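You operate a simulated robot arm through the tools that you are given. There is no shell and no other tool. Be economical: measure what you need, move in short steps, check, and stop when the job is done.

Carry out the task below with a simulated robot arm. There is one attempt and no reset: what you move stays moved.

JOB
The outlet bar has tripped: unplug the light panel, reset the bar and light the work lamp.
Fine: rocker off first, purple plug in its holder, one press of RESET, lamp dial to LOW.
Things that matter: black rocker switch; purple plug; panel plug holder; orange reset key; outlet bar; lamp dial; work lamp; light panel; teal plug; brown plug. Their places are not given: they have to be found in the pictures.

The check looks at the end state, three seconds after you hand in, the way a careful person would. Anything else that was tipped, shoved, dropped, spilled or broken makes it a failure.

ROBOT AND FRAMES
A 6-joint arm with a two-finger parallel gripper, fixed in place. Base frame: the origin is at the foot of the arm, x ahead of it, y to its left, z up; the work surface is at about z = 0.766. Readings come in m, rad, newtons and seconds.
With the tool pointing down near the work surface it reaches from about 0.3 to 0.7 m from the base axis. Its first joint turns from -2.897 to 2.897 rad. Payload 4.1 kg.
Tool frame: the origin (TCP) lies between the finger pads and is the grasp point; the fingertips stand 0.023 m ahead of it; z points along the fingers, y is the line along which they close. Largest opening 0.094 m; finger width 0.038, thickness 0.01; the body of the gripper, 0.054 by 0.096 m, starts 0.039 m behind the TCP.
Orientation is that of the tool frame in the base frame, as a unit quaternion [w, x, y, z]. With the fingers straight down and closing along the base's y, the tool's x points along the base's -x, its y along +y and its z along -z.

CONTROLS
- The arm moves only by the tool move_arm. Its argument "deltas" is one flat list of numbers, 7 for each row, row after row: the shift along the tool's x, y, z in units of 250 mm (1.0 is 250 mm), then the turn, a rotation vector about the tool's x, y, z in units of 180 degrees (1.0 is 180 degrees), then the closure, from 0 (fully open) to 1 (shut). In form: [dx, dy, dz, wx, wy, wz, fingers, dx, dy, dz, wx, wy, wz, fingers, ...]. A call has 1 to 10 rows; each row is the pose to reach, as a shift and turn from the pose commanded when the call began, along the tool's axes at that moment. A call with a number of a shift or a turn outside -1 to 1 is refused whole. A row lasts 0.2 s, in which the tool goes at most 0.05 m and 0.15 rad; a call with a longer step from one row to the next is refused whole, and so is a gripper value outside its range. Where a pose cannot be reached the arm comes as near as it can. A force on the tool above 70 N (or 10 N above the force at the start of the call, whichever is more), or a blocked arm, ends the call early, and 0.2 s more pass. Each finger travels about 0.045 m/s and halts on what it meets, pressing with about 39 N; the grip force reading is that of the motor and also rises with nothing between the fingers. The clock runs only during rows and for 0.2 s after the last one: add rows that repeat a pose to give the fingers time. The reply holds the time, the measured pose of the TCP, the force on the tool along the base axes, the opening and the grip force, in the units named above and with some noise.
- Cameras (640 x 400 px; columns grow to the right, rows downward): "scene" is fixed at [0.0537, -0.5144, 1.5565]; the picture's right is [0.85, -0.53, 0.00], its down [-0.31, -0.50, -0.81] and it looks along [0.43, 0.69, -0.58] (base axes); focal length 343 px, centre (320, 200). "wrist" rides on the gripper at [0.086, 0.016, -0.074] in the tool frame; the picture's right is [-0.18, 0.98, 0.00], its down [-0.58, -0.11, -0.81] and it looks along [-0.79, -0.15, 0.59] (tool axes); focal length 243 px, centre (320, 200).
- get_image(camera): a new picture of that camera. No time passes.
- lift_body(by): slides the trunk up (or, below 0, down) by that many m; the arm rides with it, the base frame stays. It gives what a move gives, with no picture.
- point_at(camera, pixels): for up to 12 pixels [column, row] of the newest picture of that camera ("zoom" is the newest enlarged one), the place [x, y, z] in the base frame of the surface seen there, good to about 0.003 m, but the place of the scene camera against the robot may be out by one fixed shift of up to 0.025 m in any direction. No time passes.
- zoom(camera, box): a new picture of the part [left, top, right, bottom] of that camera's present view, enlarged. No time passes.
- sign_off(): hands the job in; it is judged then, once.

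Go step by step. Measure first, check grasps and placings, and put right what went wrong. The budget is 80 turns and 34 pictures, counting those below and the enlarged ones. Unless the task says otherwise, let go and move clear before handing in, and close with one line.

The tools are called by a JSON object that holds its "name" and its "arguments". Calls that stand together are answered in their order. move_arm: Moves the arm, as the interface text tells. Its arguments: {"type":"object","properties":{"deltas":{"type":"array"}},"required":["deltas"]} The other tools are called the same way: lift_body (by) slides the trunk up or down; get_image (camera) takes a picture; point_at (camera, pixels) gives the place of the surface under pixels of a picture; zoom (camera, box) takes an enlarged picture of a part of a camera's view; sign_off () hands the job in.

At the start:

```text
clock: 0.0
position: [0.3656, 0.2242, 1.121]
orientation: [0.0, 0.0, 1.0, 0.0]
ft_force: [-0.3, 0.1, -0.2]
grip_width: 0.0943
gripper_force: 0.0
trunk travel left (down, up): [-0.525, 0.065]
```

scene: 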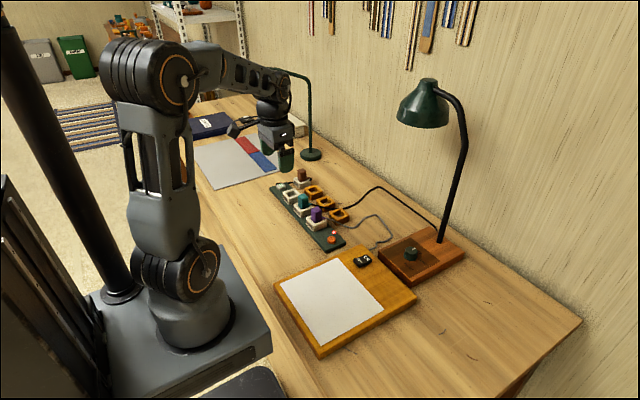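
wrist: 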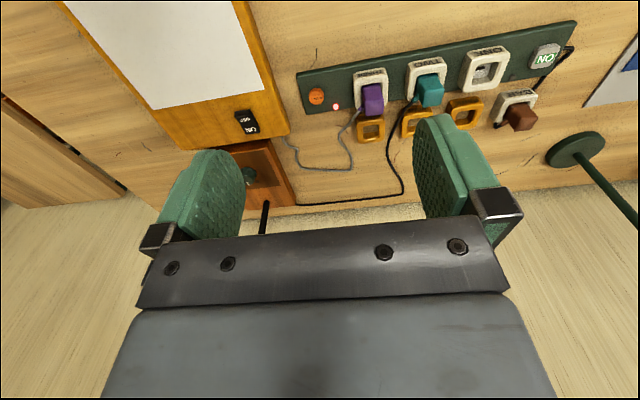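

The wrist picture shows the bar with the reset key (316,95), purple plug (372,98), teal plug (428,90), and the rocker on the panel (246,122). I enlarge both views to see details.

{"name": "zoom", "arguments": {"camera": "wrist", "box": [220, 20, 600, 220]}}

{"name": "zoom", "arguments": {"camera": "scene", "box": [260, 160, 480, 300]}}

{"name": "point_at", "arguments": {"camera": "wrist", "pixels": [[316, 95], [372, 90], [374, 105], [370, 130], [246, 116], [246, 128], [240, 117], [250, 172], [336, 106], [428, 85], [484, 70], [544, 57]]}}

```text
1.68 times, centred on (410, 120) of wrist
```

zoom: 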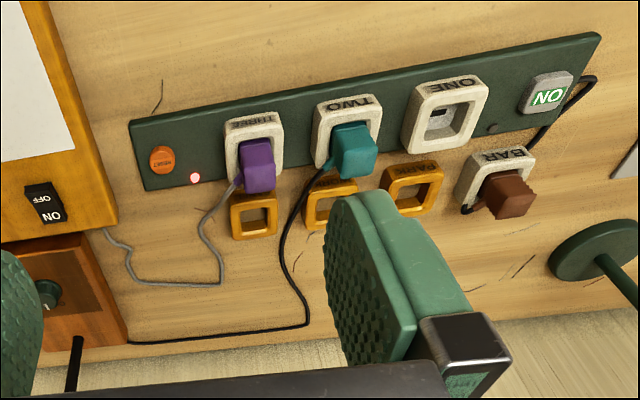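

```text
2.86 times, centred on (370, 230) of scene
```

zoom: 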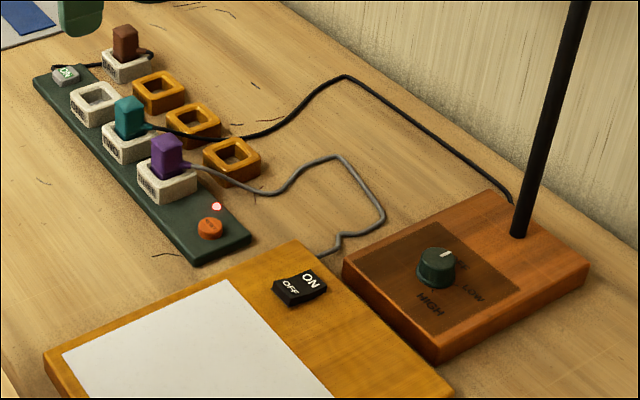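

```text
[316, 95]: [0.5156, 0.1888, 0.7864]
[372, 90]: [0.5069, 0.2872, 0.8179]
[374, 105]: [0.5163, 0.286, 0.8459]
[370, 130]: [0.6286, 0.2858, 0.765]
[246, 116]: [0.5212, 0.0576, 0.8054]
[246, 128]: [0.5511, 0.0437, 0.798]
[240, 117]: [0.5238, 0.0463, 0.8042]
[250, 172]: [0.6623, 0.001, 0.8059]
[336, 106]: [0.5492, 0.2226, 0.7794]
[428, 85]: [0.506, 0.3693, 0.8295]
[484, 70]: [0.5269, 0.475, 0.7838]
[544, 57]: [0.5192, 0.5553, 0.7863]
```

The rocker's ON side (far, x≈0.55) sits lower, so it is ON; the OFF half is the near one. I need the labels of the amber holders, so I zoom harder.

{"name": "zoom", "arguments": {"camera": "wrist", "box": [340, 70, 500, 170]}}

{"name": "zoom", "arguments": {"camera": "scene", "box": [280, 165, 376, 225]}}

```text
4.00 times, centred on (420, 120) of wrist
```

zoom: 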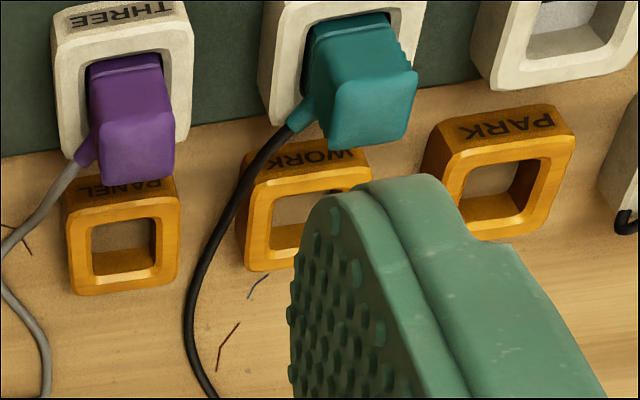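

```text
6.67 times, centred on (328, 195) of scene
```

zoom: 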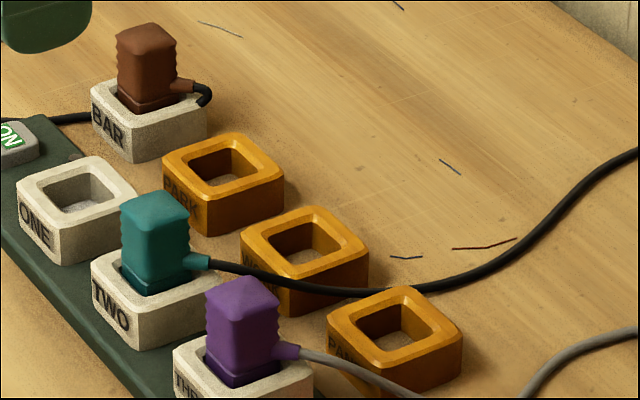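

The holder in front of THREE is marked PANEL. I check the lamp head and tall parts with the scene camera and then move closer to the rocker.

{"name": "get_image", "arguments": {"camera": "scene"}}

{"name": "point_at", "arguments": {"camera": "scene", "pixels": [[400, 118], [425, 125], [425, 85], [445, 120], [466, 150], [437, 235], [411, 252], [332, 237], [317, 212], [361, 260], [310, 155], [310, 100]]}}

{"name": "move_arm", "arguments": {"deltas": [-0.0275, -0.1312, 0.1128, 0, 0, 0, 0, -0.055, -0.2624, 0.2256, 0, 0, 0, 0, -0.0825, -0.3936, 0.3384, 0, 0, 0, 0, -0.11, -0.5248, 0.4512, 0, 0, 0, 0, -0.1376, -0.656, 0.564, 0, 0, 0, 0]}}

{"name": "get_image", "arguments": {"camera": "wrist"}}

```text
27 pictures are left
```

scene: 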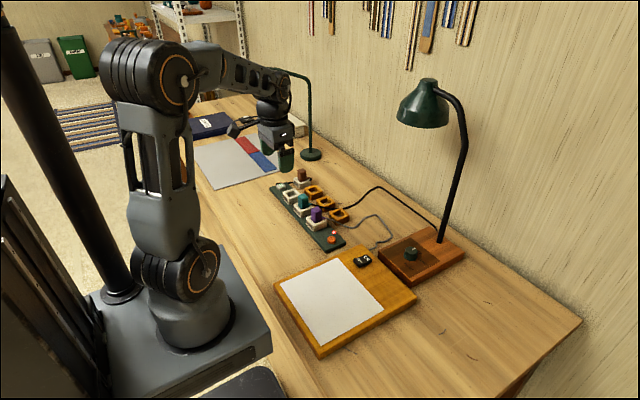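

```text
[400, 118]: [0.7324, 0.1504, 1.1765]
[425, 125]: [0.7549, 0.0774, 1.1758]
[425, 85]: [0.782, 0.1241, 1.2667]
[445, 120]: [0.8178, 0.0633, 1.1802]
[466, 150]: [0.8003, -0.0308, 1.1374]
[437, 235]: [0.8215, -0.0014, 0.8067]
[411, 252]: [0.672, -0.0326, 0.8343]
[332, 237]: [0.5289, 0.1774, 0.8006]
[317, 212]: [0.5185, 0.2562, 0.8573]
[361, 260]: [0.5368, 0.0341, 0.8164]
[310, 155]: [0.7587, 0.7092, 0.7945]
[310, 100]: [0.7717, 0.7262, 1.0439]
```

```text
clock: 1.2
position: [0.4008, 0.0598, 0.9788]
orientation: [-0.001, -0.001, 1.0, 0.0]
ft_force: [-0.6, -0.8, 0.1]
grip_width: 0.0937
gripper_force: 0.1
trunk travel left (down, up): [-0.525, 0.065]
```

```text
26 pictures are left
```

wrist: 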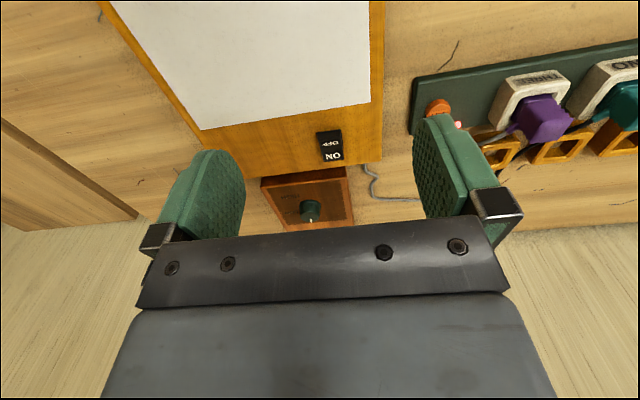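

The rocker is at (330,146) and the dial at (310,210). I enlarge both and measure.

{"name": "zoom", "arguments": {"camera": "wrist", "box": [250, 120, 378, 200]}}

{"name": "point_at", "arguments": {"camera": "zoom", "pixels": [[340, 62], [445, 50], [350, 130], [455, 118], [360, 195], [465, 190], [400, 90], [405, 170], [300, 100], [505, 100], [390, 40], [415, 225]]}}

{"name": "zoom", "arguments": {"camera": "wrist", "box": [246, 165, 374, 245]}}

```text
5.00 times, centred on (314, 160) of wrist
```

zoom: 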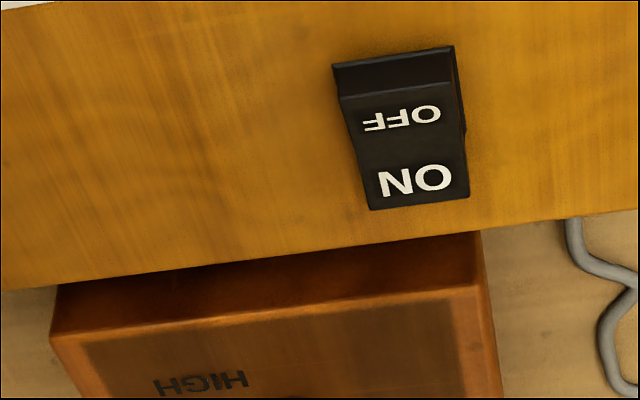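

```text
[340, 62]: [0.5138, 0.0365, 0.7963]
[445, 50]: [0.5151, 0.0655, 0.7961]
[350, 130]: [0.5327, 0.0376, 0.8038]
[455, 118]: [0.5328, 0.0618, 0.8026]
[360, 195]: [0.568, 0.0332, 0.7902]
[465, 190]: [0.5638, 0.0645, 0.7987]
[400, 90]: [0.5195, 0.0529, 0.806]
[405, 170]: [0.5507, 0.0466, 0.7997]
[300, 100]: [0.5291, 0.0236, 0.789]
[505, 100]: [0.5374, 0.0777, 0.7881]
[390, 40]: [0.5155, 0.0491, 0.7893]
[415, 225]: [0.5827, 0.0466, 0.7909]
```

```text
5.00 times, centred on (310, 205) of wrist
```

zoom: 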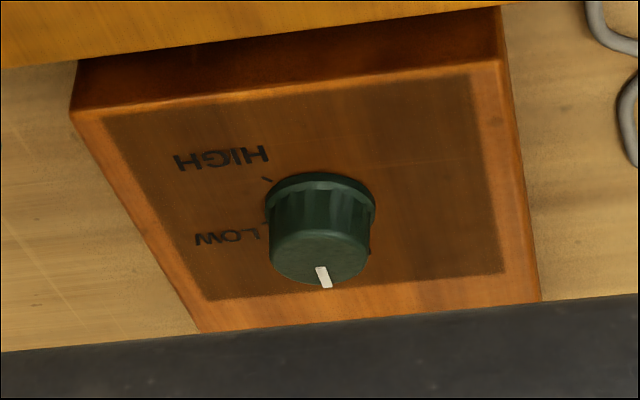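

Rocker spans x 0.514–0.567, y 0.036–0.065, with its raised OFF end at (0.519, 0.05, 0.806). I close the fingers and hover over the OFF end.

{"name": "move_arm", "arguments": {"deltas": [-0.076, -0.0067, 0.087, 0, 0, 0, 1, -0.152, -0.0133, 0.174, 0, 0, 0, 1, -0.228, -0.02, 0.26, 0, 0, 0, 1, -0.304, -0.0267, 0.347, 0, 0, 0, 1, -0.38, -0.0333, 0.434, 0, 0, 0, 1, -0.456, -0.04, 0.52, 0, 0, 0, 1, -0.456, -0.04, 0.52, 0, 0, 0, 1]}}

{"name": "get_image", "arguments": {"camera": "wrist"}}

```text
clock: 2.8
position: [0.516, 0.0513, 0.8495]
orientation: [0.0, 0.0, 1.0, 0.0]
ft_force: [0.6, 0.3, 0.3]
grip_width: 0.0001
gripper_force: 39.0
trunk travel left (down, up): [-0.525, 0.065]
```

```text
23 pictures are left
```

wrist: 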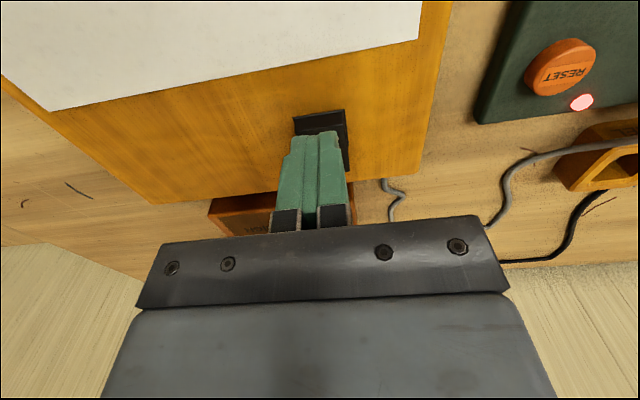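

The closed tips at (320,140) stand over the rocker's near end. I press down in small steps, and measure the reset key now in view at (560,68).

{"name": "point_at", "arguments": {"camera": "wrist", "pixels": [[530, 72], [560, 45], [592, 55], [560, 68], [560, 90], [480, 105], [582, 102]]}}

{"name": "move_arm", "arguments": {"deltas": [0, 0, 0.04, 0, 0, 0, 1, 0, 0, 0.07, 0, 0, 0, 1, 0, 0, 0.09, 0, 0, 0, 1, 0, 0, 0.1, 0, 0, 0, 1, 0, 0, 0.11, 0, 0, 0, 1, 0, 0, 0.118, 0, 0, 0, 1]}}

{"name": "get_image", "arguments": {"camera": "wrist"}}

```text
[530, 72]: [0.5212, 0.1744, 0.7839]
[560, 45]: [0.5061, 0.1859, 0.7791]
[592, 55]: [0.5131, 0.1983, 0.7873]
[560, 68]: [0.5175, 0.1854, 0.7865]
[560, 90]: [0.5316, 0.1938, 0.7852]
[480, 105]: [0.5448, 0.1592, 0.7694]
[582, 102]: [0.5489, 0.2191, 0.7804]
```

```text
clock: 4.2
position: [0.5139, 0.0518, 0.8253]
orientation: [0.004, 0.0, 1.0, 0.0]
ft_force: [-6.6, 1.6, 35.7]
grip_width: 0.0001
gripper_force: 38.8
trunk travel left (down, up): [-0.525, 0.065]
```

```text
22 pictures are left
```

wrist: 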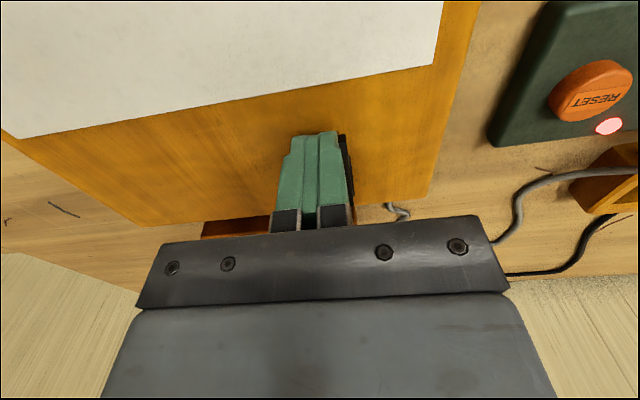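

The tip stands at about 0.802 with 36 N; I cannot see whether it flipped. I raise and look.

{"name": "move_arm", "arguments": {"deltas": [0, 0, -0.1, 0, 0, 0, 1, 0.12, 0, -0.24, 0, 0, 0, 1, 0.24, 0, -0.36, 0, 0, 0, 1]}}

{"name": "zoom", "arguments": {"camera": "wrist", "box": [240, 80, 400, 180]}}

```text
clock: 5.0
position: [0.4529, 0.05, 0.9097]
orientation: [-0.001, 0.0, 1.0, 0.0]
ft_force: [0.9, -0.6, -0.9]
grip_width: 0.0001
gripper_force: 38.9
trunk travel left (down, up): [-0.525, 0.065]
```

```text
4.00 times, centred on (320, 130) of wrist
```

zoom: 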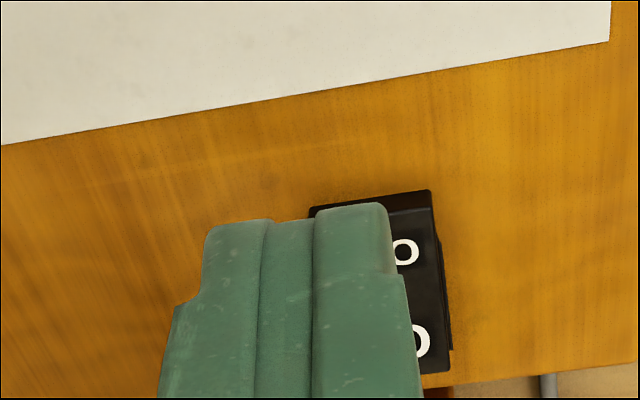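

{"name": "move_arm", "arguments": {"deltas": [0.1, -0.05, -0.1, 0, 0, 0, 0.6, 0.2, -0.1, -0.2, 0, 0, 0, 0.3, 0.2, -0.1, -0.2, 0, 0, 0, 0, 0.2, -0.1, -0.2, 0, 0, 0, 0, 0.2, -0.1, -0.2, 0, 0, 0, 0]}}

{"name": "zoom", "arguments": {"camera": "wrist", "box": [260, 90, 420, 190]}}

```text
clock: 6.2
position: [0.4052, 0.0254, 0.9604]
orientation: [0.0, 0.0, 1.0, 0.0]
ft_force: [0.9, 0.2, -0.9]
grip_width: 0.0938
gripper_force: 0.0
trunk travel left (down, up): [-0.525, 0.065]
```

```text
4.00 times, centred on (340, 140) of wrist
```

zoom: 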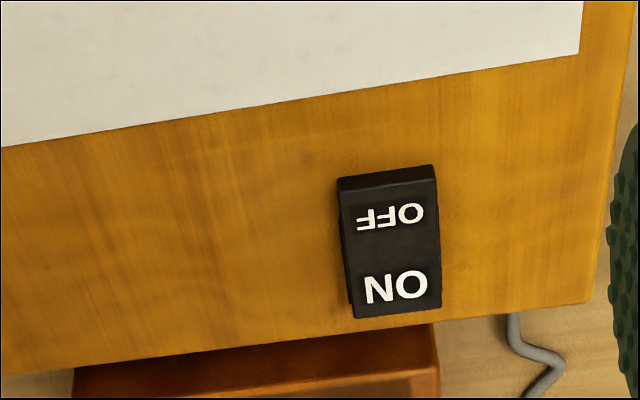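

The OFF end's front face looks thinner than before; I check the heights on both halves.

{"name": "point_at", "arguments": {"camera": "zoom", "pixels": [[388, 192], [350, 195], [430, 185], [388, 200], [350, 240], [388, 240], [425, 240], [390, 265], [365, 305], [395, 308], [430, 298], [395, 275]]}}

```text
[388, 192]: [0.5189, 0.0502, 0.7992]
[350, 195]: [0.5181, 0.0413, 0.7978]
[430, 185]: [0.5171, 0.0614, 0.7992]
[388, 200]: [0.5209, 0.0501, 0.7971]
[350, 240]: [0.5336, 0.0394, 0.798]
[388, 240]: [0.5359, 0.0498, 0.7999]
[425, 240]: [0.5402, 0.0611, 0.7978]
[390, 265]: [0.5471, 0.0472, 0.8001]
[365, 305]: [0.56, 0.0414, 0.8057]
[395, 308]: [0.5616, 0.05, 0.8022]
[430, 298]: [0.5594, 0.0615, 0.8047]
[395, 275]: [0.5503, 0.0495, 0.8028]
```

Heights now: OFF end 0.798, ON end 0.805, so the rocker is off. Next I go in front of the purple plug to measure it.

{"name": "move_arm", "arguments": {"deltas": [0, 0.17, -0.013, 0, 0, 0, 0, 0, 0.34, -0.027, 0, 0, 0, 0, 0, 0.51, -0.04, 0, 0, 0, 0, 0, 0.68, -0.054, 0, 0, 0, 0, 0, 0.85, -0.067, 0, 0, 0, 0, 0, 1.0, -0.08, 0, 0, 0, 0]}}

{"name": "get_image", "arguments": {"camera": "wrist"}}

{"name": "zoom", "arguments": {"camera": "wrist", "box": [260, 80, 420, 180]}}

```text
clock: 7.6
position: [0.4058, 0.2765, 0.9799]
orientation: [0.0, 0.0, 1.0, 0.0]
ft_force: [0.3, -0.3, -0.4]
grip_width: 0.0938
gripper_force: 0.2
trunk travel left (down, up): [-0.525, 0.065]
```

```text
19 pictures are left
```

wrist: 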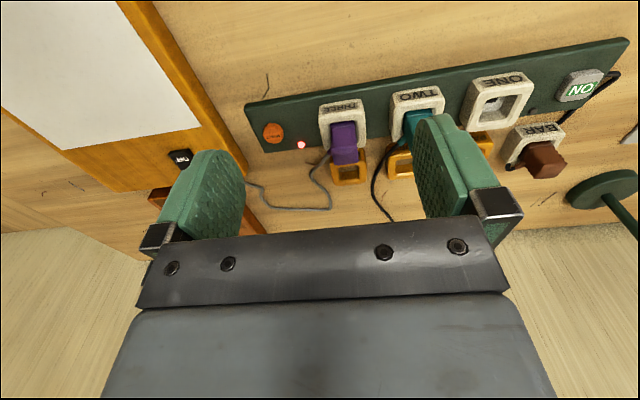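

```text
4.00 times, centred on (340, 130) of wrist
```

zoom: 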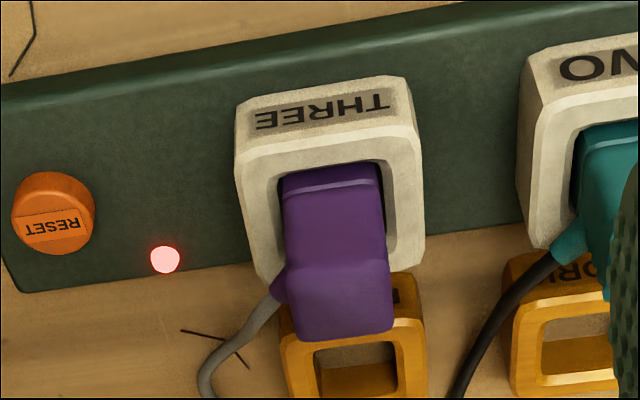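

I measure the purple plug, its socket and the PANEL holder's opening.

{"name": "point_at", "arguments": {"camera": "zoom", "pixels": [[292, 262], [385, 255], [305, 332], [385, 325], [345, 290], [295, 200], [375, 195], [255, 165], [415, 150], [290, 350], [420, 335], [345, 330]]}}

{"name": "zoom", "arguments": {"camera": "wrist", "box": [305, 130, 401, 190]}}

{"name": "point_at", "arguments": {"camera": "zoom", "pixels": [[180, 240], [290, 235], [400, 230], [210, 350], [300, 342], [410, 335], [185, 290], [400, 280], [300, 280], [230, 230], [230, 130], [300, 200]]}}

```text
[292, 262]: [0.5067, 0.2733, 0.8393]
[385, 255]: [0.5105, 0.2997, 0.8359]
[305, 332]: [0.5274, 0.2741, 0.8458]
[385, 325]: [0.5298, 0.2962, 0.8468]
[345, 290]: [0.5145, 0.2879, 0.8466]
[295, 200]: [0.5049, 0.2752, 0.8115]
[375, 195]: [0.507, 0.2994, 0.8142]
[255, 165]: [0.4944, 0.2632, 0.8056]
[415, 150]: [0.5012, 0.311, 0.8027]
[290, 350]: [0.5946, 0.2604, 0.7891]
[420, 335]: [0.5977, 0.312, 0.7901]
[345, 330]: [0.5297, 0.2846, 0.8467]
```

```text
6.67 times, centred on (353, 160) of wrist
```

zoom: 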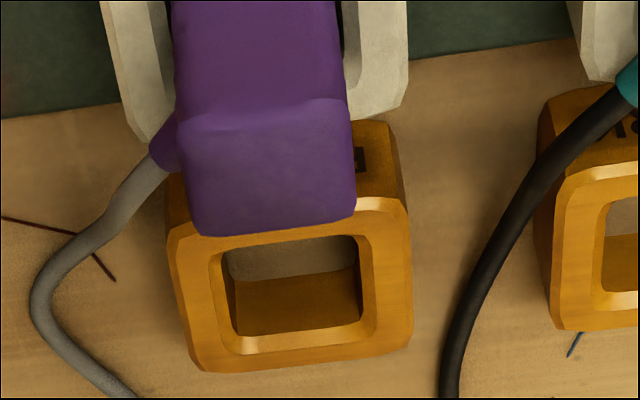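

```text
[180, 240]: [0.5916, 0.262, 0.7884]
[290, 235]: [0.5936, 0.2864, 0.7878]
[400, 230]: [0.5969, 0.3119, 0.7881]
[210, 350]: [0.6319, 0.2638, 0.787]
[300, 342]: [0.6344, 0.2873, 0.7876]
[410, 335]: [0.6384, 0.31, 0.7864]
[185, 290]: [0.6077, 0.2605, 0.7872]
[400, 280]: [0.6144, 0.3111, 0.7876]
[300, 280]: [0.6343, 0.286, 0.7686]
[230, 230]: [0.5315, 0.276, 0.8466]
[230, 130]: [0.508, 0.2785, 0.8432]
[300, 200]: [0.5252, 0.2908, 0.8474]
```

{"name": "point_at", "arguments": {"camera": "zoom", "pixels": [[210, 300], [222, 345], [375, 290], [378, 320], [300, 348], [235, 352], [360, 338], [190, 365], [408, 345], [412, 240], [170, 240], [300, 365]]}}

{"name": "point_at", "arguments": {"camera": "wrist", "pixels": [[250, 106], [300, 97], [455, 71], [560, 53], [610, 44], [268, 150], [310, 144], [370, 135], [545, 110], [600, 95], [502, 95], [499, 118]]}}

```text
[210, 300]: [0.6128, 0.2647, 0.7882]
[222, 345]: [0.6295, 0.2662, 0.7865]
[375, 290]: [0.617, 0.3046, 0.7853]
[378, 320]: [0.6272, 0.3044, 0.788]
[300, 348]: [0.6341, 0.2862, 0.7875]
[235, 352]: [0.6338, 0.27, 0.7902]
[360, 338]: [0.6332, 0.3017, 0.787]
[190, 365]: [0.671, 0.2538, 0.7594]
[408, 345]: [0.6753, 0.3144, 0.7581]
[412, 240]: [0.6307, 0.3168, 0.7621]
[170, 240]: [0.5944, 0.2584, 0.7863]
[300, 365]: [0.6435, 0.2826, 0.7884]
```

```text
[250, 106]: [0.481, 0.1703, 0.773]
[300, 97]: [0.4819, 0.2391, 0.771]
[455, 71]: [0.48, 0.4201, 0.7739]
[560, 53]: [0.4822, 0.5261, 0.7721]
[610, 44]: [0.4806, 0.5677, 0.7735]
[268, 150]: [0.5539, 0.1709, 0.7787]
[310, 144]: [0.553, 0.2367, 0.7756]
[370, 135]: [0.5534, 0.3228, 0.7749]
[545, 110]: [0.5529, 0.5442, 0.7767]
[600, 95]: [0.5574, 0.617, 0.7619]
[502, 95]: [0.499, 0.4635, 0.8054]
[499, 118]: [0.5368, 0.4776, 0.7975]
```

The bar lies along y (edges x 0.481 and 0.5535), plug centre about (0.519, 0.2865), top 0.847. I check where the cord leaves the plug before gripping.

{"name": "point_at", "arguments": {"camera": "zoom", "pixels": [[160, 150], [170, 135], [172, 160], [140, 180], [100, 220], [60, 260], [40, 310], [178, 60]]}}

{"name": "zoom", "arguments": {"camera": "scene", "box": [288, 190, 352, 230]}}

```text
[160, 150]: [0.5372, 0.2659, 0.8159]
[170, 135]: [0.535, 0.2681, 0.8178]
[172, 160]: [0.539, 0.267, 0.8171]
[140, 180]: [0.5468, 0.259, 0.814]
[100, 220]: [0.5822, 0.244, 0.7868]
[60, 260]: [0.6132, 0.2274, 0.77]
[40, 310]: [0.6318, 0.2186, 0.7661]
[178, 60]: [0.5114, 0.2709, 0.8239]
```

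```text
10.00 times, centred on (320, 210) of scene
```

zoom: 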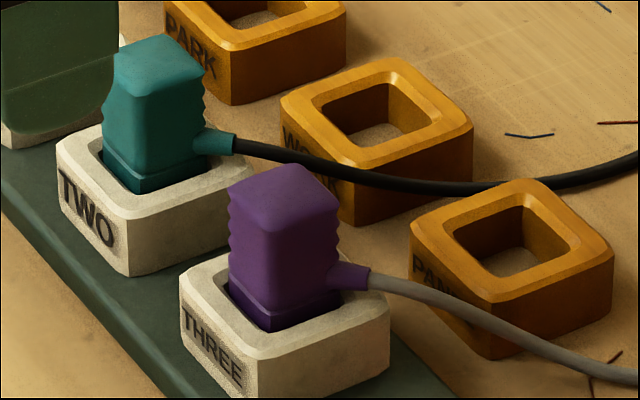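

The cord leaves at the (+x,−y) corner near z 0.817, so I grip high (tips at about 0.822) and slightly to the −x side. First hover with a 60 mm opening.

{"name": "move_arm", "arguments": {"deltas": [-0.109, 0.0105, 0.08, 0, 0, 0, 0.36, -0.218, 0.021, 0.16, 0, 0, 0, 0.36, -0.327, 0.0315, 0.24, 0, 0, 0, 0.36, -0.436, 0.042, 0.32, 0, 0, 0, 0.36, -0.436, 0.042, 0.32, 0, 0, 0, 0.36]}}

{"name": "get_image", "arguments": {"camera": "wrist"}}

```text
clock: 8.8
position: [0.5139, 0.2856, 0.9001]
orientation: [0.0, 0.0, 1.0, 0.0]
ft_force: [-0.1, -0.8, 0.4]
grip_width: 0.0599
gripper_force: 0.2
trunk travel left (down, up): [-0.525, 0.065]
```

```text
15 pictures are left
```

wrist: 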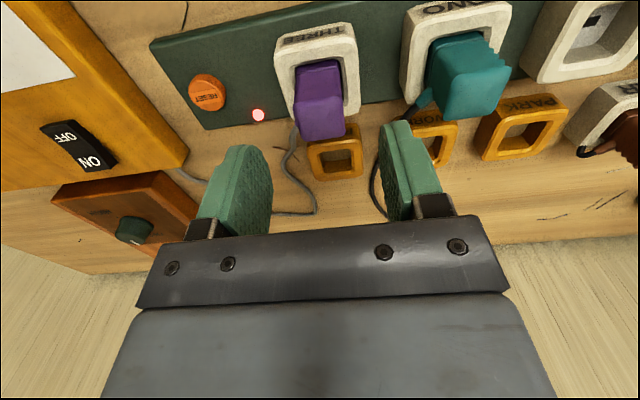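

The plug (322,100) lies between the fingers' lines. I measure the holder opening from here, then descend to TCP z 0.845 and close.

{"name": "point_at", "arguments": {"camera": "wrist", "pixels": [[310, 160], [313, 178], [336, 178], [360, 170], [356, 145], [318, 168], [352, 160], [335, 172], [355, 172], [320, 174], [320, 118], [320, 135]]}}

{"name": "move_arm", "arguments": {"deltas": [0, 0.002, 0.08, 0, 0, 0, 0.36, 0, 0.002, 0.15, 0, 0, 0, 0.36, 0, 0.002, 0.22, 0, 0, 0, 0.36, 0, 0.002, 0.22, 0, 0, 0, 0.6, 0, 0.002, 0.22, 0, 0, 0, 0.85, 0, 0.002, 0.22, 0, 0, 0, 0.85, 0, 0.002, 0.22, 0, 0, 0, 0.85, 0, 0.002, 0.22, 0, 0, 0, 0.85]}}

```text
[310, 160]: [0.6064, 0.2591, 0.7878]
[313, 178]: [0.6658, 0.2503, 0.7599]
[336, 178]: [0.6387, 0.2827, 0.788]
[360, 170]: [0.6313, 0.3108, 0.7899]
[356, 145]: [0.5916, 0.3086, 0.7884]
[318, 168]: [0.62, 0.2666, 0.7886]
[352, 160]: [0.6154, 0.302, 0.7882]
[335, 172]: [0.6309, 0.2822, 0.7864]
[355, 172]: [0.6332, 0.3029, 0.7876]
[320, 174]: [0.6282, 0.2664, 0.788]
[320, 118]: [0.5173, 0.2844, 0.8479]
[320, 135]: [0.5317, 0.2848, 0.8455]
```

```text
clock: 10.6
position: [0.5124, 0.2867, 0.845]
orientation: [0.0, 0.0, 1.0, 0.0]
ft_force: [0.1, 0.3, 0.6]
grip_width: 0.0292
gripper_force: 39.5
trunk travel left (down, up): [-0.525, 0.065]
```

Gripped at 29 mm width with 39 N. I pull straight up.

{"name": "move_arm", "arguments": {"deltas": [0, 0, -0.03, 0, 0, 0, 0.9, 0, 0, -0.06, 0, 0, 0, 0.9, 0, 0, -0.1, 0, 0, 0, 0.9, 0, 0, -0.16, 0, 0, 0, 0.9, 0, 0, -0.22, 0, 0, 0, 0.9, 0, 0, -0.28, 0, 0, 0, 0.9]}}

{"name": "get_image", "arguments": {"camera": "wrist"}}

```text
clock: 12.0
position: [0.5141, 0.2869, 0.9147]
orientation: [0.0, 0.0, 1.0, 0.0]
ft_force: [-0.3, 0.4, -1.1]
grip_width: 0.0293
gripper_force: 39.1
trunk travel left (down, up): [-0.525, 0.065]
```

```text
14 pictures are left
```

wrist: 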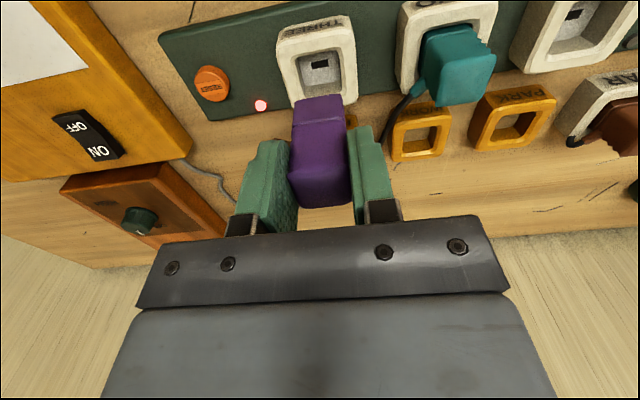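

The plug is out and upright at (320,150). I measure the plug's lower edge, the emptied socket, and the PARK and WORK holders, which share the same row.

{"name": "zoom", "arguments": {"camera": "wrist", "box": [270, 20, 430, 120]}}

{"name": "point_at", "arguments": {"camera": "wrist", "pixels": [[297, 102], [342, 97], [320, 101], [478, 110], [482, 145], [515, 141], [552, 105], [498, 139], [535, 104], [280, 48], [350, 42], [300, 62]]}}

```text
4.00 times, centred on (350, 70) of wrist
```

zoom: 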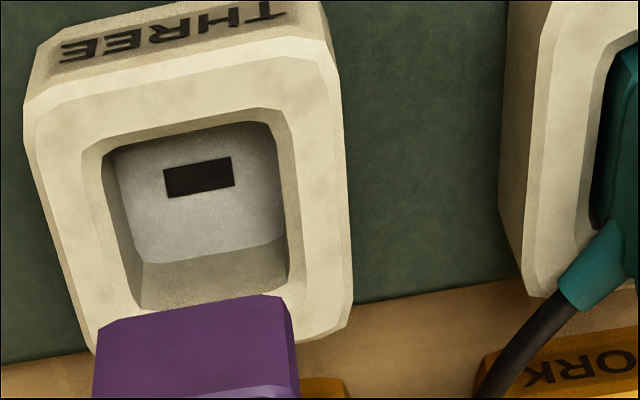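

```text
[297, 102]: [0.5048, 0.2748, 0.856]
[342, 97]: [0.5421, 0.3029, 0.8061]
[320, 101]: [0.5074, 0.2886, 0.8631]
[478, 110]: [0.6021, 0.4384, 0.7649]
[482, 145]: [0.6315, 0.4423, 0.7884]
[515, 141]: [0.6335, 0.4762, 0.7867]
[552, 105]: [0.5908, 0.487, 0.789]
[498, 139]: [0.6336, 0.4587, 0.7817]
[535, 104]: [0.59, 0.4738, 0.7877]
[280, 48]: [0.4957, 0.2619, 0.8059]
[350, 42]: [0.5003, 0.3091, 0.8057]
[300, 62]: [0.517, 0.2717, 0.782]
```

{"name": "point_at", "arguments": {"camera": "zoom", "pixels": [[102, 340], [280, 305], [190, 325], [30, 110], [320, 62], [95, 335], [348, 310], [100, 160], [275, 130], [140, 300], [285, 262], [220, 230]]}}

{"name": "zoom", "arguments": {"camera": "wrist", "box": [390, 70, 582, 190]}}

{"name": "point_at", "arguments": {"camera": "zoom", "pixels": [[320, 110], [550, 100], [305, 130], [550, 88], [360, 140], [500, 120], [330, 230], [490, 210], [355, 245], [300, 265], [400, 262], [520, 235]]}}

```text
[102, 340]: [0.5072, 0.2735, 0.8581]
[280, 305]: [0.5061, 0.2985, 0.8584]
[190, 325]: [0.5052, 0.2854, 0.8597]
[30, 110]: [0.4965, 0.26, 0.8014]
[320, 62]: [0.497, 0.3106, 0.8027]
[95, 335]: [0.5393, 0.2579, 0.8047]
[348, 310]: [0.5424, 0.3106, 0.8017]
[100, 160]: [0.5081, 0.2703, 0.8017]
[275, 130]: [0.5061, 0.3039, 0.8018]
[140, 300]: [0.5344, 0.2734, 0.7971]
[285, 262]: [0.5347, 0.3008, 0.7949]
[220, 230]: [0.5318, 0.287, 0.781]
```

```text
3.33 times, centred on (486, 130) of wrist
```

zoom: 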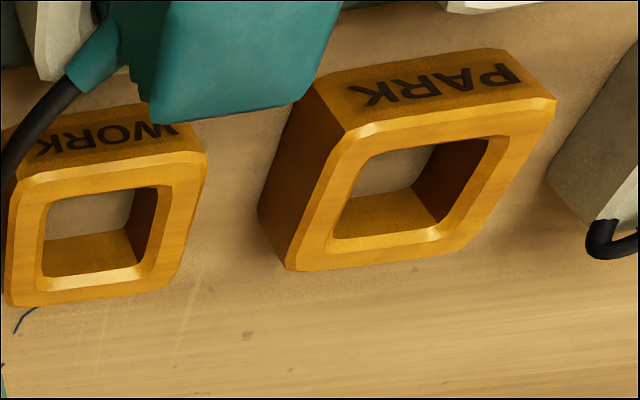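

```text
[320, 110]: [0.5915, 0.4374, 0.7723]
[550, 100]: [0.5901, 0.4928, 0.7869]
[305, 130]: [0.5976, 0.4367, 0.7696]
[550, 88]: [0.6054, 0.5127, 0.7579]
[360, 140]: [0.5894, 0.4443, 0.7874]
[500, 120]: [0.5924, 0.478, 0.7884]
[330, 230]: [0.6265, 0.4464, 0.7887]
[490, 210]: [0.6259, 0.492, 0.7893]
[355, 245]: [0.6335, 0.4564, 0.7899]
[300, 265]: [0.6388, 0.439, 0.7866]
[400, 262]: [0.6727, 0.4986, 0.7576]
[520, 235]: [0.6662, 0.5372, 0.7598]
```

The socket centre is x≈0.519 and the holder row centre x≈0.6145 (both y≈0.2855), so the shift is about +95.5 mm in x. I move over and stop just above the holder to look.

{"name": "move_arm", "arguments": {"deltas": [-0.127, -0.002, 0, 0, 0, 0, 0.9, -0.254, -0.004, 0, 0, 0, 0, 0.9, -0.382, -0.004, 0, 0, 0, 0, 0.9, -0.382, -0.004, 0.1, 0, 0, 0, 0.9, -0.382, -0.004, 0.2, 0, 0, 0, 0.9, -0.382, -0.004, 0.2, 0, 0, 0, 0.9]}}

{"name": "zoom", "arguments": {"camera": "scene", "box": [296, 180, 376, 230]}}

{"name": "get_image", "arguments": {"camera": "wrist"}}

```text
clock: 13.4
position: [0.6098, 0.2859, 0.8645]
orientation: [0.0, 0.001, 1.0, 0.0]
ft_force: [0.2, -0.4, 0.3]
grip_width: 0.0291
gripper_force: 39.3
trunk travel left (down, up): [-0.525, 0.065]
```

```text
8.00 times, centred on (336, 205) of scene
```

zoom: 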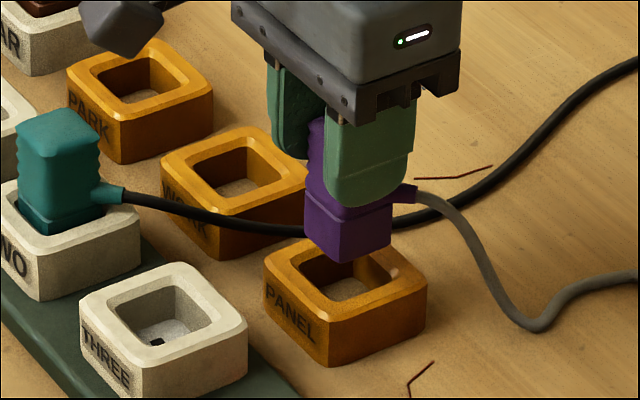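

```text
10 pictures are left
```

wrist: 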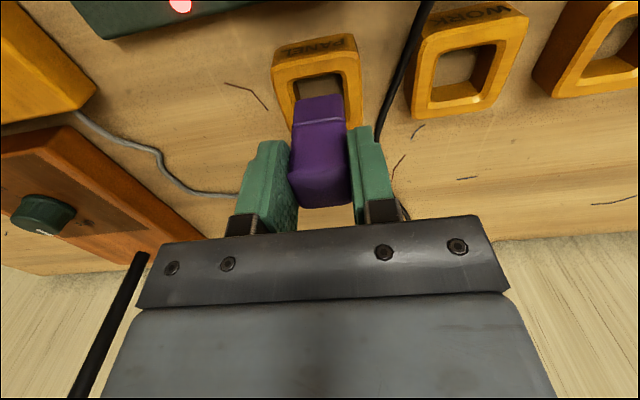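

The plug stands above the PANEL holder in both views. I measure corners in the scene zoom's wrist partner to check alignment before lowering.

{"name": "point_at", "arguments": {"camera": "zoom", "pixels": [[268, 248], [330, 300], [422, 283], [310, 225], [344, 255], [386, 240], [300, 250], [345, 290], [395, 270], [342, 225], [325, 225], [370, 225]]}}

{"name": "point_at", "arguments": {"camera": "wrist", "pixels": [[275, 70], [356, 60], [315, 66], [298, 110], [342, 103], [320, 108], [298, 130], [345, 125], [290, 82], [348, 75], [322, 180], [320, 75]]}}

```text
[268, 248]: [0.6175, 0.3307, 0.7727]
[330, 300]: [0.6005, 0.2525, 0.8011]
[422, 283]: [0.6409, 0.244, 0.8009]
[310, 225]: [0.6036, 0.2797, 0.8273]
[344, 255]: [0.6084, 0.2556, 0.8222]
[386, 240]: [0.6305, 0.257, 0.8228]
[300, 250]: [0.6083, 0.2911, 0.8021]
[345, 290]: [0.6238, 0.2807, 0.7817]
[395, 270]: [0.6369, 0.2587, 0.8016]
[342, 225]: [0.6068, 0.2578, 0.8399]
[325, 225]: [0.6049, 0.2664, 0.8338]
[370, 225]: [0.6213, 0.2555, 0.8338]
```

```text
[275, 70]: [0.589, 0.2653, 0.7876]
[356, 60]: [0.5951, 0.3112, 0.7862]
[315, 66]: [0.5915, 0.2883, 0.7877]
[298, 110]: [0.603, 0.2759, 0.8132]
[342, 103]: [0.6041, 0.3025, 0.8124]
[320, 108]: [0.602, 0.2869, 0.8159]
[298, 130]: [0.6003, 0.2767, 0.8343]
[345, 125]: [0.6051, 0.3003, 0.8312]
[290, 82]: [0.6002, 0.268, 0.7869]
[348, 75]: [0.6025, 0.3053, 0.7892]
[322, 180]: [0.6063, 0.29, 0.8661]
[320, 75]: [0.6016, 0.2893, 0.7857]
```

Plug front face is at x≈0.6025 and the opening's near edge at ≈0.600; y is centred. I lower slowly and watch the force.

{"name": "move_arm", "arguments": {"deltas": [0, 0, 0.03, 0, 0, 0, 0.9, 0, 0, 0.05, 0, 0, 0, 0.9, 0, 0, 0.07, 0, 0, 0, 0.9, 0, 0, 0.09, 0, 0, 0, 0.9, 0, 0, 0.11, 0, 0, 0, 0.9, 0, 0, 0.125, 0, 0, 0, 0.9]}}

```text
clock: 14.8
position: [0.6091, 0.2862, 0.8333]
orientation: [0.0, 0.0, 1.0, 0.0]
ft_force: [0.6, -0.7, -0.4]
grip_width: 0.0295
gripper_force: 38.6
trunk travel left (down, up): [-0.525, 0.065]
```

No contact yet; a few more millimetres.

{"name": "move_arm", "arguments": {"deltas": [0, 0, 0.008, 0, 0, 0, 0.9, 0, 0, 0.016, 0, 0, 0, 0.9, 0, 0, 0.022, 0, 0, 0, 0.9]}}

{"name": "zoom", "arguments": {"camera": "scene", "box": [296, 180, 376, 230]}}

```text
clock: 15.6
position: [0.6102, 0.286, 0.8291]
orientation: [0.001, 0.0, 1.0, 0.0]
ft_force: [-1.0, -0.8, 3.0]
grip_width: 0.0295
gripper_force: 39.3
trunk travel left (down, up): [-0.525, 0.065]
```

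```text
8.00 times, centred on (336, 205) of scene
```

zoom: 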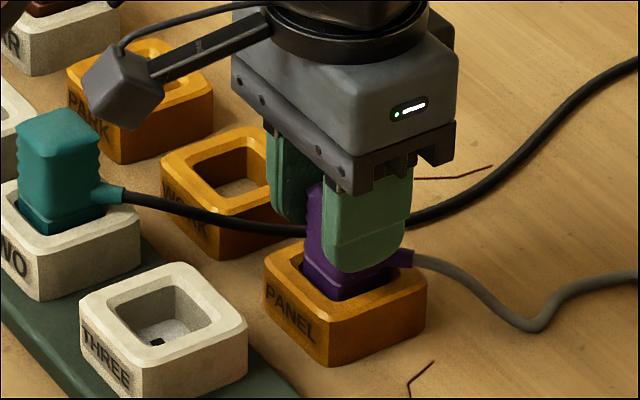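

3 N of contact: the plug is seated in the PANEL holder. I open to about 50 mm and rise straight up.

{"name": "move_arm", "arguments": {"deltas": [0, 0, 0, 0, 0, 0, 0.47, 0, 0, 0, 0, 0, 0, 0.47, 0, 0, 0, 0, 0, 0, 0.47, 0, 0, -0.06, 0, 0, 0, 0.47, 0, 0, -0.16, 0, 0, 0, 0.47, 0, 0, -0.28, 0, 0, 0, 0.47, 0.15, 0, -0.4, 0, 0, 0, 0.47, 0.3, 0, -0.48, 0, 0, 0, 0.47]}}

{"name": "get_image", "arguments": {"camera": "wrist"}}

```text
clock: 17.4
position: [0.5327, 0.2866, 0.949]
orientation: [0.0, 0.0, 1.0, 0.0]
ft_force: [-0.3, 0.1, -0.3]
grip_width: 0.0499
gripper_force: 0.1
trunk travel left (down, up): [-0.525, 0.065]
```

```text
8 pictures are left
```

wrist: 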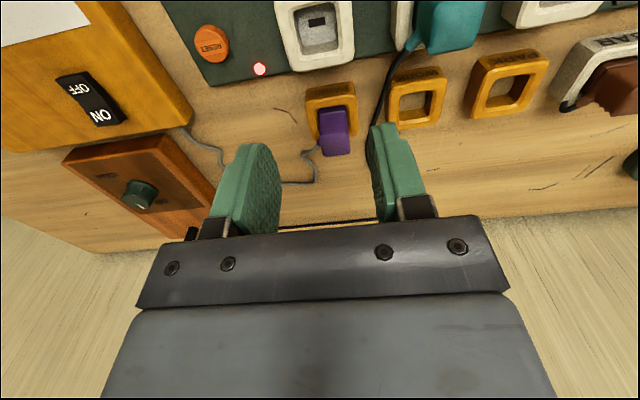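

The purple plug (335,130) sits in the PANEL holder. Next I close the fingers and hover above the RESET key at about (0.517, 0.186).

{"name": "move_arm", "arguments": {"deltas": [0.014, -0.08, 0.07, 0, 0, 0, 1, 0.028, -0.16, 0.15, 0, 0, 0, 1, 0.042, -0.24, 0.25, 0, 0, 0, 1, 0.056, -0.32, 0.34, 0, 0, 0, 1, 0.066, -0.4, 0.436, 0, 0, 0, 1, 0.066, -0.4, 0.436, 0, 0, 0, 1]}}

{"name": "get_image", "arguments": {"camera": "wrist"}}

```text
clock: 18.8
position: [0.5161, 0.1865, 0.8404]
orientation: [0.0, 0.0, 1.0, 0.0]
ft_force: [0.1, 0.4, -0.3]
grip_width: 0.0002
gripper_force: 39.1
trunk travel left (down, up): [-0.525, 0.065]
```

```text
7 pictures are left
```

wrist: 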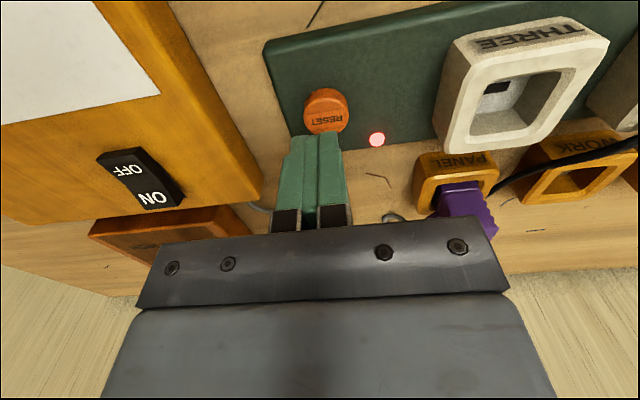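

The tips are over the RESET key (325,110). I press down once in small steps.

{"name": "move_arm", "arguments": {"deltas": [0, 0, 0.06, 0, 0, 0, 1, 0, 0, 0.11, 0, 0, 0, 1, 0, 0, 0.124, 0, 0, 0, 1, 0, 0, 0.132, 0, 0, 0, 1, 0, 0, 0.14, 0, 0, 0, 1, 0, 0, 0.148, 0, 0, 0, 1, 0, 0, 0.148, 0, 0, 0, 1]}}

{"name": "get_image", "arguments": {"camera": "wrist"}}

```text
clock: 20.4
position: [0.5175, 0.1853, 0.8048]
orientation: [0.002, 0.0, 1.0, 0.0]
ft_force: [0.9, 0.6, 19.4]
grip_width: 0.0001
gripper_force: 39.1
trunk travel left (down, up): [-0.525, 0.065]
```

```text
6 pictures are left
```

wrist: 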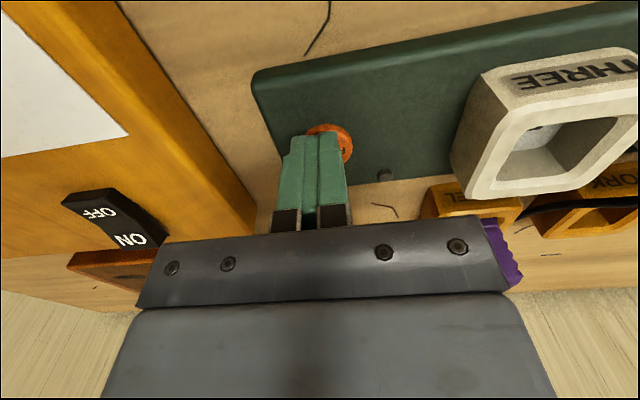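

The red light is out, now dark at (385,175): the bar is reset. I lift straight off and go to view the dial.

{"name": "move_arm", "arguments": {"deltas": [0, 0, -0.16, 0, 0, 0, 1, 0, 0, -0.34, 0, 0, 0, 1, 0.01, -0.11, -0.44, 0, 0, 0, 1, 0.02, -0.26, -0.53, 0, 0, 0, 0.8, 0.03, -0.42, -0.6, 0, 0, 0, 0.6, 0.04, -0.58, -0.66, 0, 0, 0, 0.4, 0.064, -0.72, -0.7, 0, 0, 0, 0.2, 0.064, -0.785, -0.7, 0, 0, 0, 0, 0.064, -0.785, -0.7, 0, 0, 0, 0]}}

{"name": "zoom", "arguments": {"camera": "wrist", "box": [240, 110, 400, 210]}}

```text
clock: 22.4
position: [0.5009, -0.0109, 0.978]
orientation: [0.0, 0.0, 1.0, 0.001]
ft_force: [1.3, 0.5, 0.5]
grip_width: 0.0942
gripper_force: 0.0
trunk travel left (down, up): [-0.525, 0.065]
```

```text
4.00 times, centred on (320, 160) of wrist
```

zoom: 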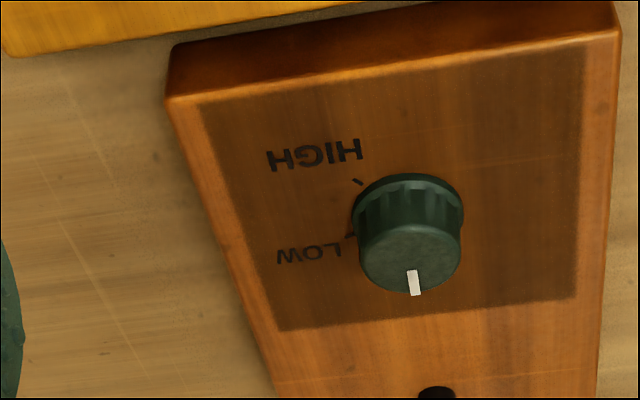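

The ticks for HIGH (358,182) and LOW (348,237) are visible. I measure them with the dial's rim and pointer.

{"name": "point_at", "arguments": {"camera": "zoom", "pixels": [[358, 182], [347, 238], [413, 275], [415, 293], [410, 255], [365, 250], [458, 240], [408, 222], [405, 178], [356, 215], [461, 215], [437, 388]]}}

{"name": "point_at", "arguments": {"camera": "zoom", "pixels": [[352, 236], [361, 185], [355, 178], [320, 252], [315, 155], [412, 272], [417, 292], [385, 285], [450, 275], [170, 95], [612, 40], [400, 240]]}}

```text
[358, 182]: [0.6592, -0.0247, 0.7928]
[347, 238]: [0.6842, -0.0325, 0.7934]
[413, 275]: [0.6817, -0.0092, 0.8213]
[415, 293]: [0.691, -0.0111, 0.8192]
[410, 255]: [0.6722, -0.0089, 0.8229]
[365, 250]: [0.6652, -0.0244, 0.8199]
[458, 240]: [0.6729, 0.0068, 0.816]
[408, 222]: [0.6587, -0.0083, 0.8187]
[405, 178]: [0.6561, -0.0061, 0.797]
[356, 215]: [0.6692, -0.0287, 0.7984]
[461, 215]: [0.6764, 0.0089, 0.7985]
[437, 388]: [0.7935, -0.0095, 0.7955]
```

```text
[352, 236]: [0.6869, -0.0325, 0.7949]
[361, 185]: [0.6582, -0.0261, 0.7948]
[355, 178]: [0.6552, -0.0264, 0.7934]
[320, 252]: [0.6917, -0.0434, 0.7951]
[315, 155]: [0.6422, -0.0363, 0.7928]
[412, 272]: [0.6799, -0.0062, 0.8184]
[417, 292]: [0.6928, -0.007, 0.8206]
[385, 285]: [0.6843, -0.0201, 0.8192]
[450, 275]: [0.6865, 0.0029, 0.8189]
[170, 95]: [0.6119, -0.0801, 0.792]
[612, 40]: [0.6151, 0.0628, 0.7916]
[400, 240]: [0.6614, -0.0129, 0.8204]
```

Dial centre ≈ (0.675, −0.009), top 0.82; pointer at about 0° (+x), LOW tick at about −66°, HIGH at −137°. So I need about 67° clockwise seen from above. First I hover over the dial.

{"name": "move_arm", "arguments": {"deltas": [-0.14, 0.001, 0.078, 0, 0, 0, 0.36, -0.28, 0.002, 0.156, 0, 0, 0, 0.36, -0.42, 0.004, 0.235, 0, 0, 0, 0.36, -0.56, 0.005, 0.314, 0, 0, 0, 0.36, -0.698, 0.006, 0.392, 0, 0, 0, 0.36, -0.698, 0.006, 0.392, 0, 0, 0, 0.36]}}

{"name": "get_image", "arguments": {"camera": "scene"}}

```text
clock: 23.8
position: [0.676, -0.0082, 0.8792]
orientation: [-0.001, -0.001, 1.0, 0.0]
ft_force: [0.3, -0.3, 0.1]
grip_width: 0.0603
gripper_force: 0.0
trunk travel left (down, up): [-0.525, 0.065]
```

```text
4 pictures are left
```

scene: 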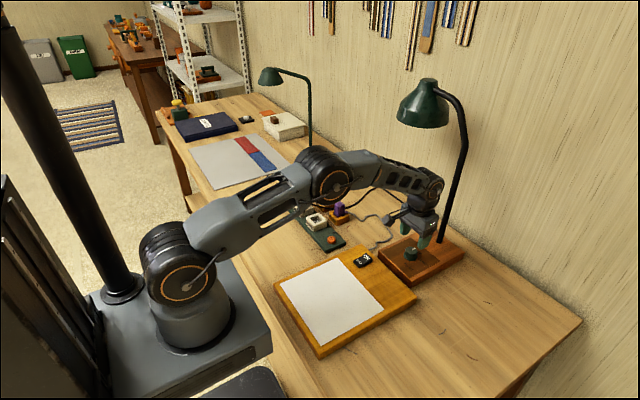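

The hand is above the dial and clear of the lamp's post and shade. I lower to z≈0.827 and close on the knob.

{"name": "move_arm", "arguments": {"deltas": [0, 0, 0.1, 0, 0, 0, 0.36, 0, 0, 0.17, 0, 0, 0, 0.36, 0, 0, 0.21, 0, 0, 0, 0.36, 0, 0, 0.21, 0, 0, 0, 0.55, 0, 0, 0.21, 0, 0, 0, 0.75, 0, 0, 0.21, 0, 0, 0, 0.75, 0, 0, 0.21, 0, 0, 0, 0.75, 0, 0, 0.21, 0, 0, 0, 0.75]}}

```text
clock: 25.6
position: [0.6762, -0.0093, 0.8261]
orientation: [0.0, 0.001, 1.0, 0.0]
ft_force: [-0.7, -7.5, -3.6]
grip_width: 0.0366
gripper_force: 45.1
trunk travel left (down, up): [-0.525, 0.065]
```

Gripped at 36.6 mm with a small side force. I turn about +67° around the tool's z (clockwise from above).

{"name": "move_arm", "arguments": {"deltas": [0, -0.006, 0.21, 0, 0, 0.0, 0.75, 0, -0.006, 0, 0, 0, 0.046, 0.75]}}

```text
refused: row 1 steps farther than a row can; nothing moved
```

That list was malformed and was refused; nothing moved. I send the pure rotation.

{"name": "move_arm", "arguments": {"deltas": [0, -0.005, 0, 0, 0, 0.045, 0.8, 0, -0.005, 0, 0, 0, 0.09, 0.8, 0, -0.005, 0, 0, 0, 0.135, 0.8, 0, -0.005, 0, 0, 0, 0.18, 0.8, 0, -0.005, 0, 0, 0, 0.225, 0.8, 0, -0.005, 0, 0, 0, 0.27, 0.8, 0, -0.005, 0, 0, 0, 0.315, 0.8, 0, -0.005, 0, 0, 0, 0.35, 0.8, 0, -0.005, 0, 0, 0, 0.375, 0.8, 0, -0.005, 0, 0, 0, 0.375, 0.8]}}

{"name": "get_image", "arguments": {"camera": "scene"}}

```text
clock: 27.8
position: [0.6755, -0.0118, 0.8262]
orientation: [-0.001, 0.557, 0.831, -0.001]
ft_force: [-11.1, -6.9, -1.1]
grip_width: 0.0367
gripper_force: 45.8
trunk travel left (down, up): [-0.525, 0.065]
```

```text
3 pictures are left
```

scene: 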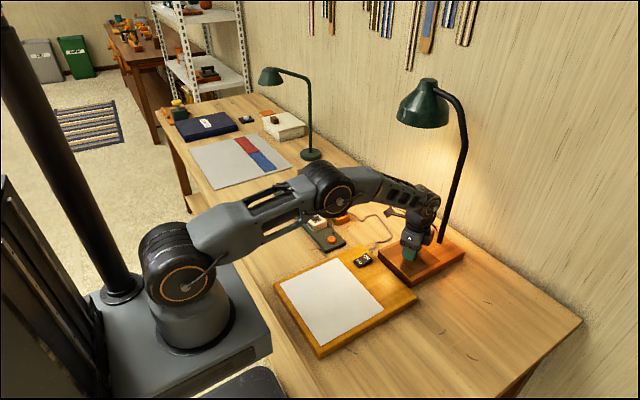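

The lamp is lit after a 67.6° turn. I open, rise straight up and unwind the wrist.

{"name": "move_arm", "arguments": {"deltas": [0, 0, 0, 0, 0, 0, 0.36, 0, 0, 0, 0, 0, 0, 0.36, 0, 0, 0, 0, 0, 0, 0.36, 0, 0, -0.1, 0, 0, 0, 0.36, 0, 0, -0.25, 0, 0, 0, 0.36, 0, 0, -0.4, 0, 0, -0.045, 0.36, 0, 0, -0.44, 0, 0, -0.09, 0.36, 0, 0, -0.44, 0, 0, -0.135, 0.36, 0, 0, -0.44, 0, 0, -0.18, 0.36, 0, 0, -0.44, 0, 0, -0.225, 0.2]}}

{"name": "move_arm", "arguments": {"deltas": [0, 0, 0, 0, 0, -0.045, 0.1, 0, 0, 0, 0, 0, -0.09, 0, 0, 0, 0, 0, 0, -0.135, 0, 0, 0, 0, 0, 0, -0.15, 0, 0, 0, 0, 0, 0, -0.15, 0]}}

```text
clock: 30.0
position: [0.676, -0.011, 0.9366]
orientation: [0.0, 0.233, 0.972, 0.0]
ft_force: [0.4, 0.6, 0.6]
grip_width: 0.0751
gripper_force: 0.2
trunk travel left (down, up): [-0.525, 0.065]
```

```text
clock: 31.2
position: [0.6764, -0.011, 0.9369]
orientation: [0.0, -0.001, 1.0, 0.0]
ft_force: [0.0, 0.0, 0.0]
grip_width: 0.0943
gripper_force: 0.1
trunk travel left (down, up): [-0.525, 0.065]
```

Now I back away to the earlier viewing place and check the dial.

{"name": "move_arm", "arguments": {"deltas": [0.15, 0, -0.04, 0, 0, 0, 0, 0.3, 0, -0.08, 0, 0, 0, 0, 0.45, 0, -0.12, 0, 0, 0, 0, 0.6, 0, -0.15, 0, 0, 0, 0, 0.7, 0, -0.17, 0, 0, 0, 0]}}

{"name": "zoom", "arguments": {"camera": "wrist", "box": [240, 110, 400, 210]}}

```text
clock: 32.4
position: [0.5014, -0.0111, 0.979]
orientation: [0.001, 0.0, 1.0, 0.0]
ft_force: [-0.6, 1.3, -0.1]
grip_width: 0.094
gripper_force: 0.0
trunk travel left (down, up): [-0.525, 0.065]
```

```text
4.00 times, centred on (320, 160) of wrist
```

zoom: 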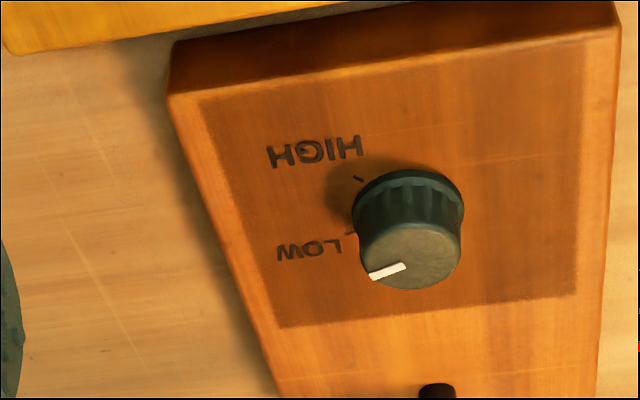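

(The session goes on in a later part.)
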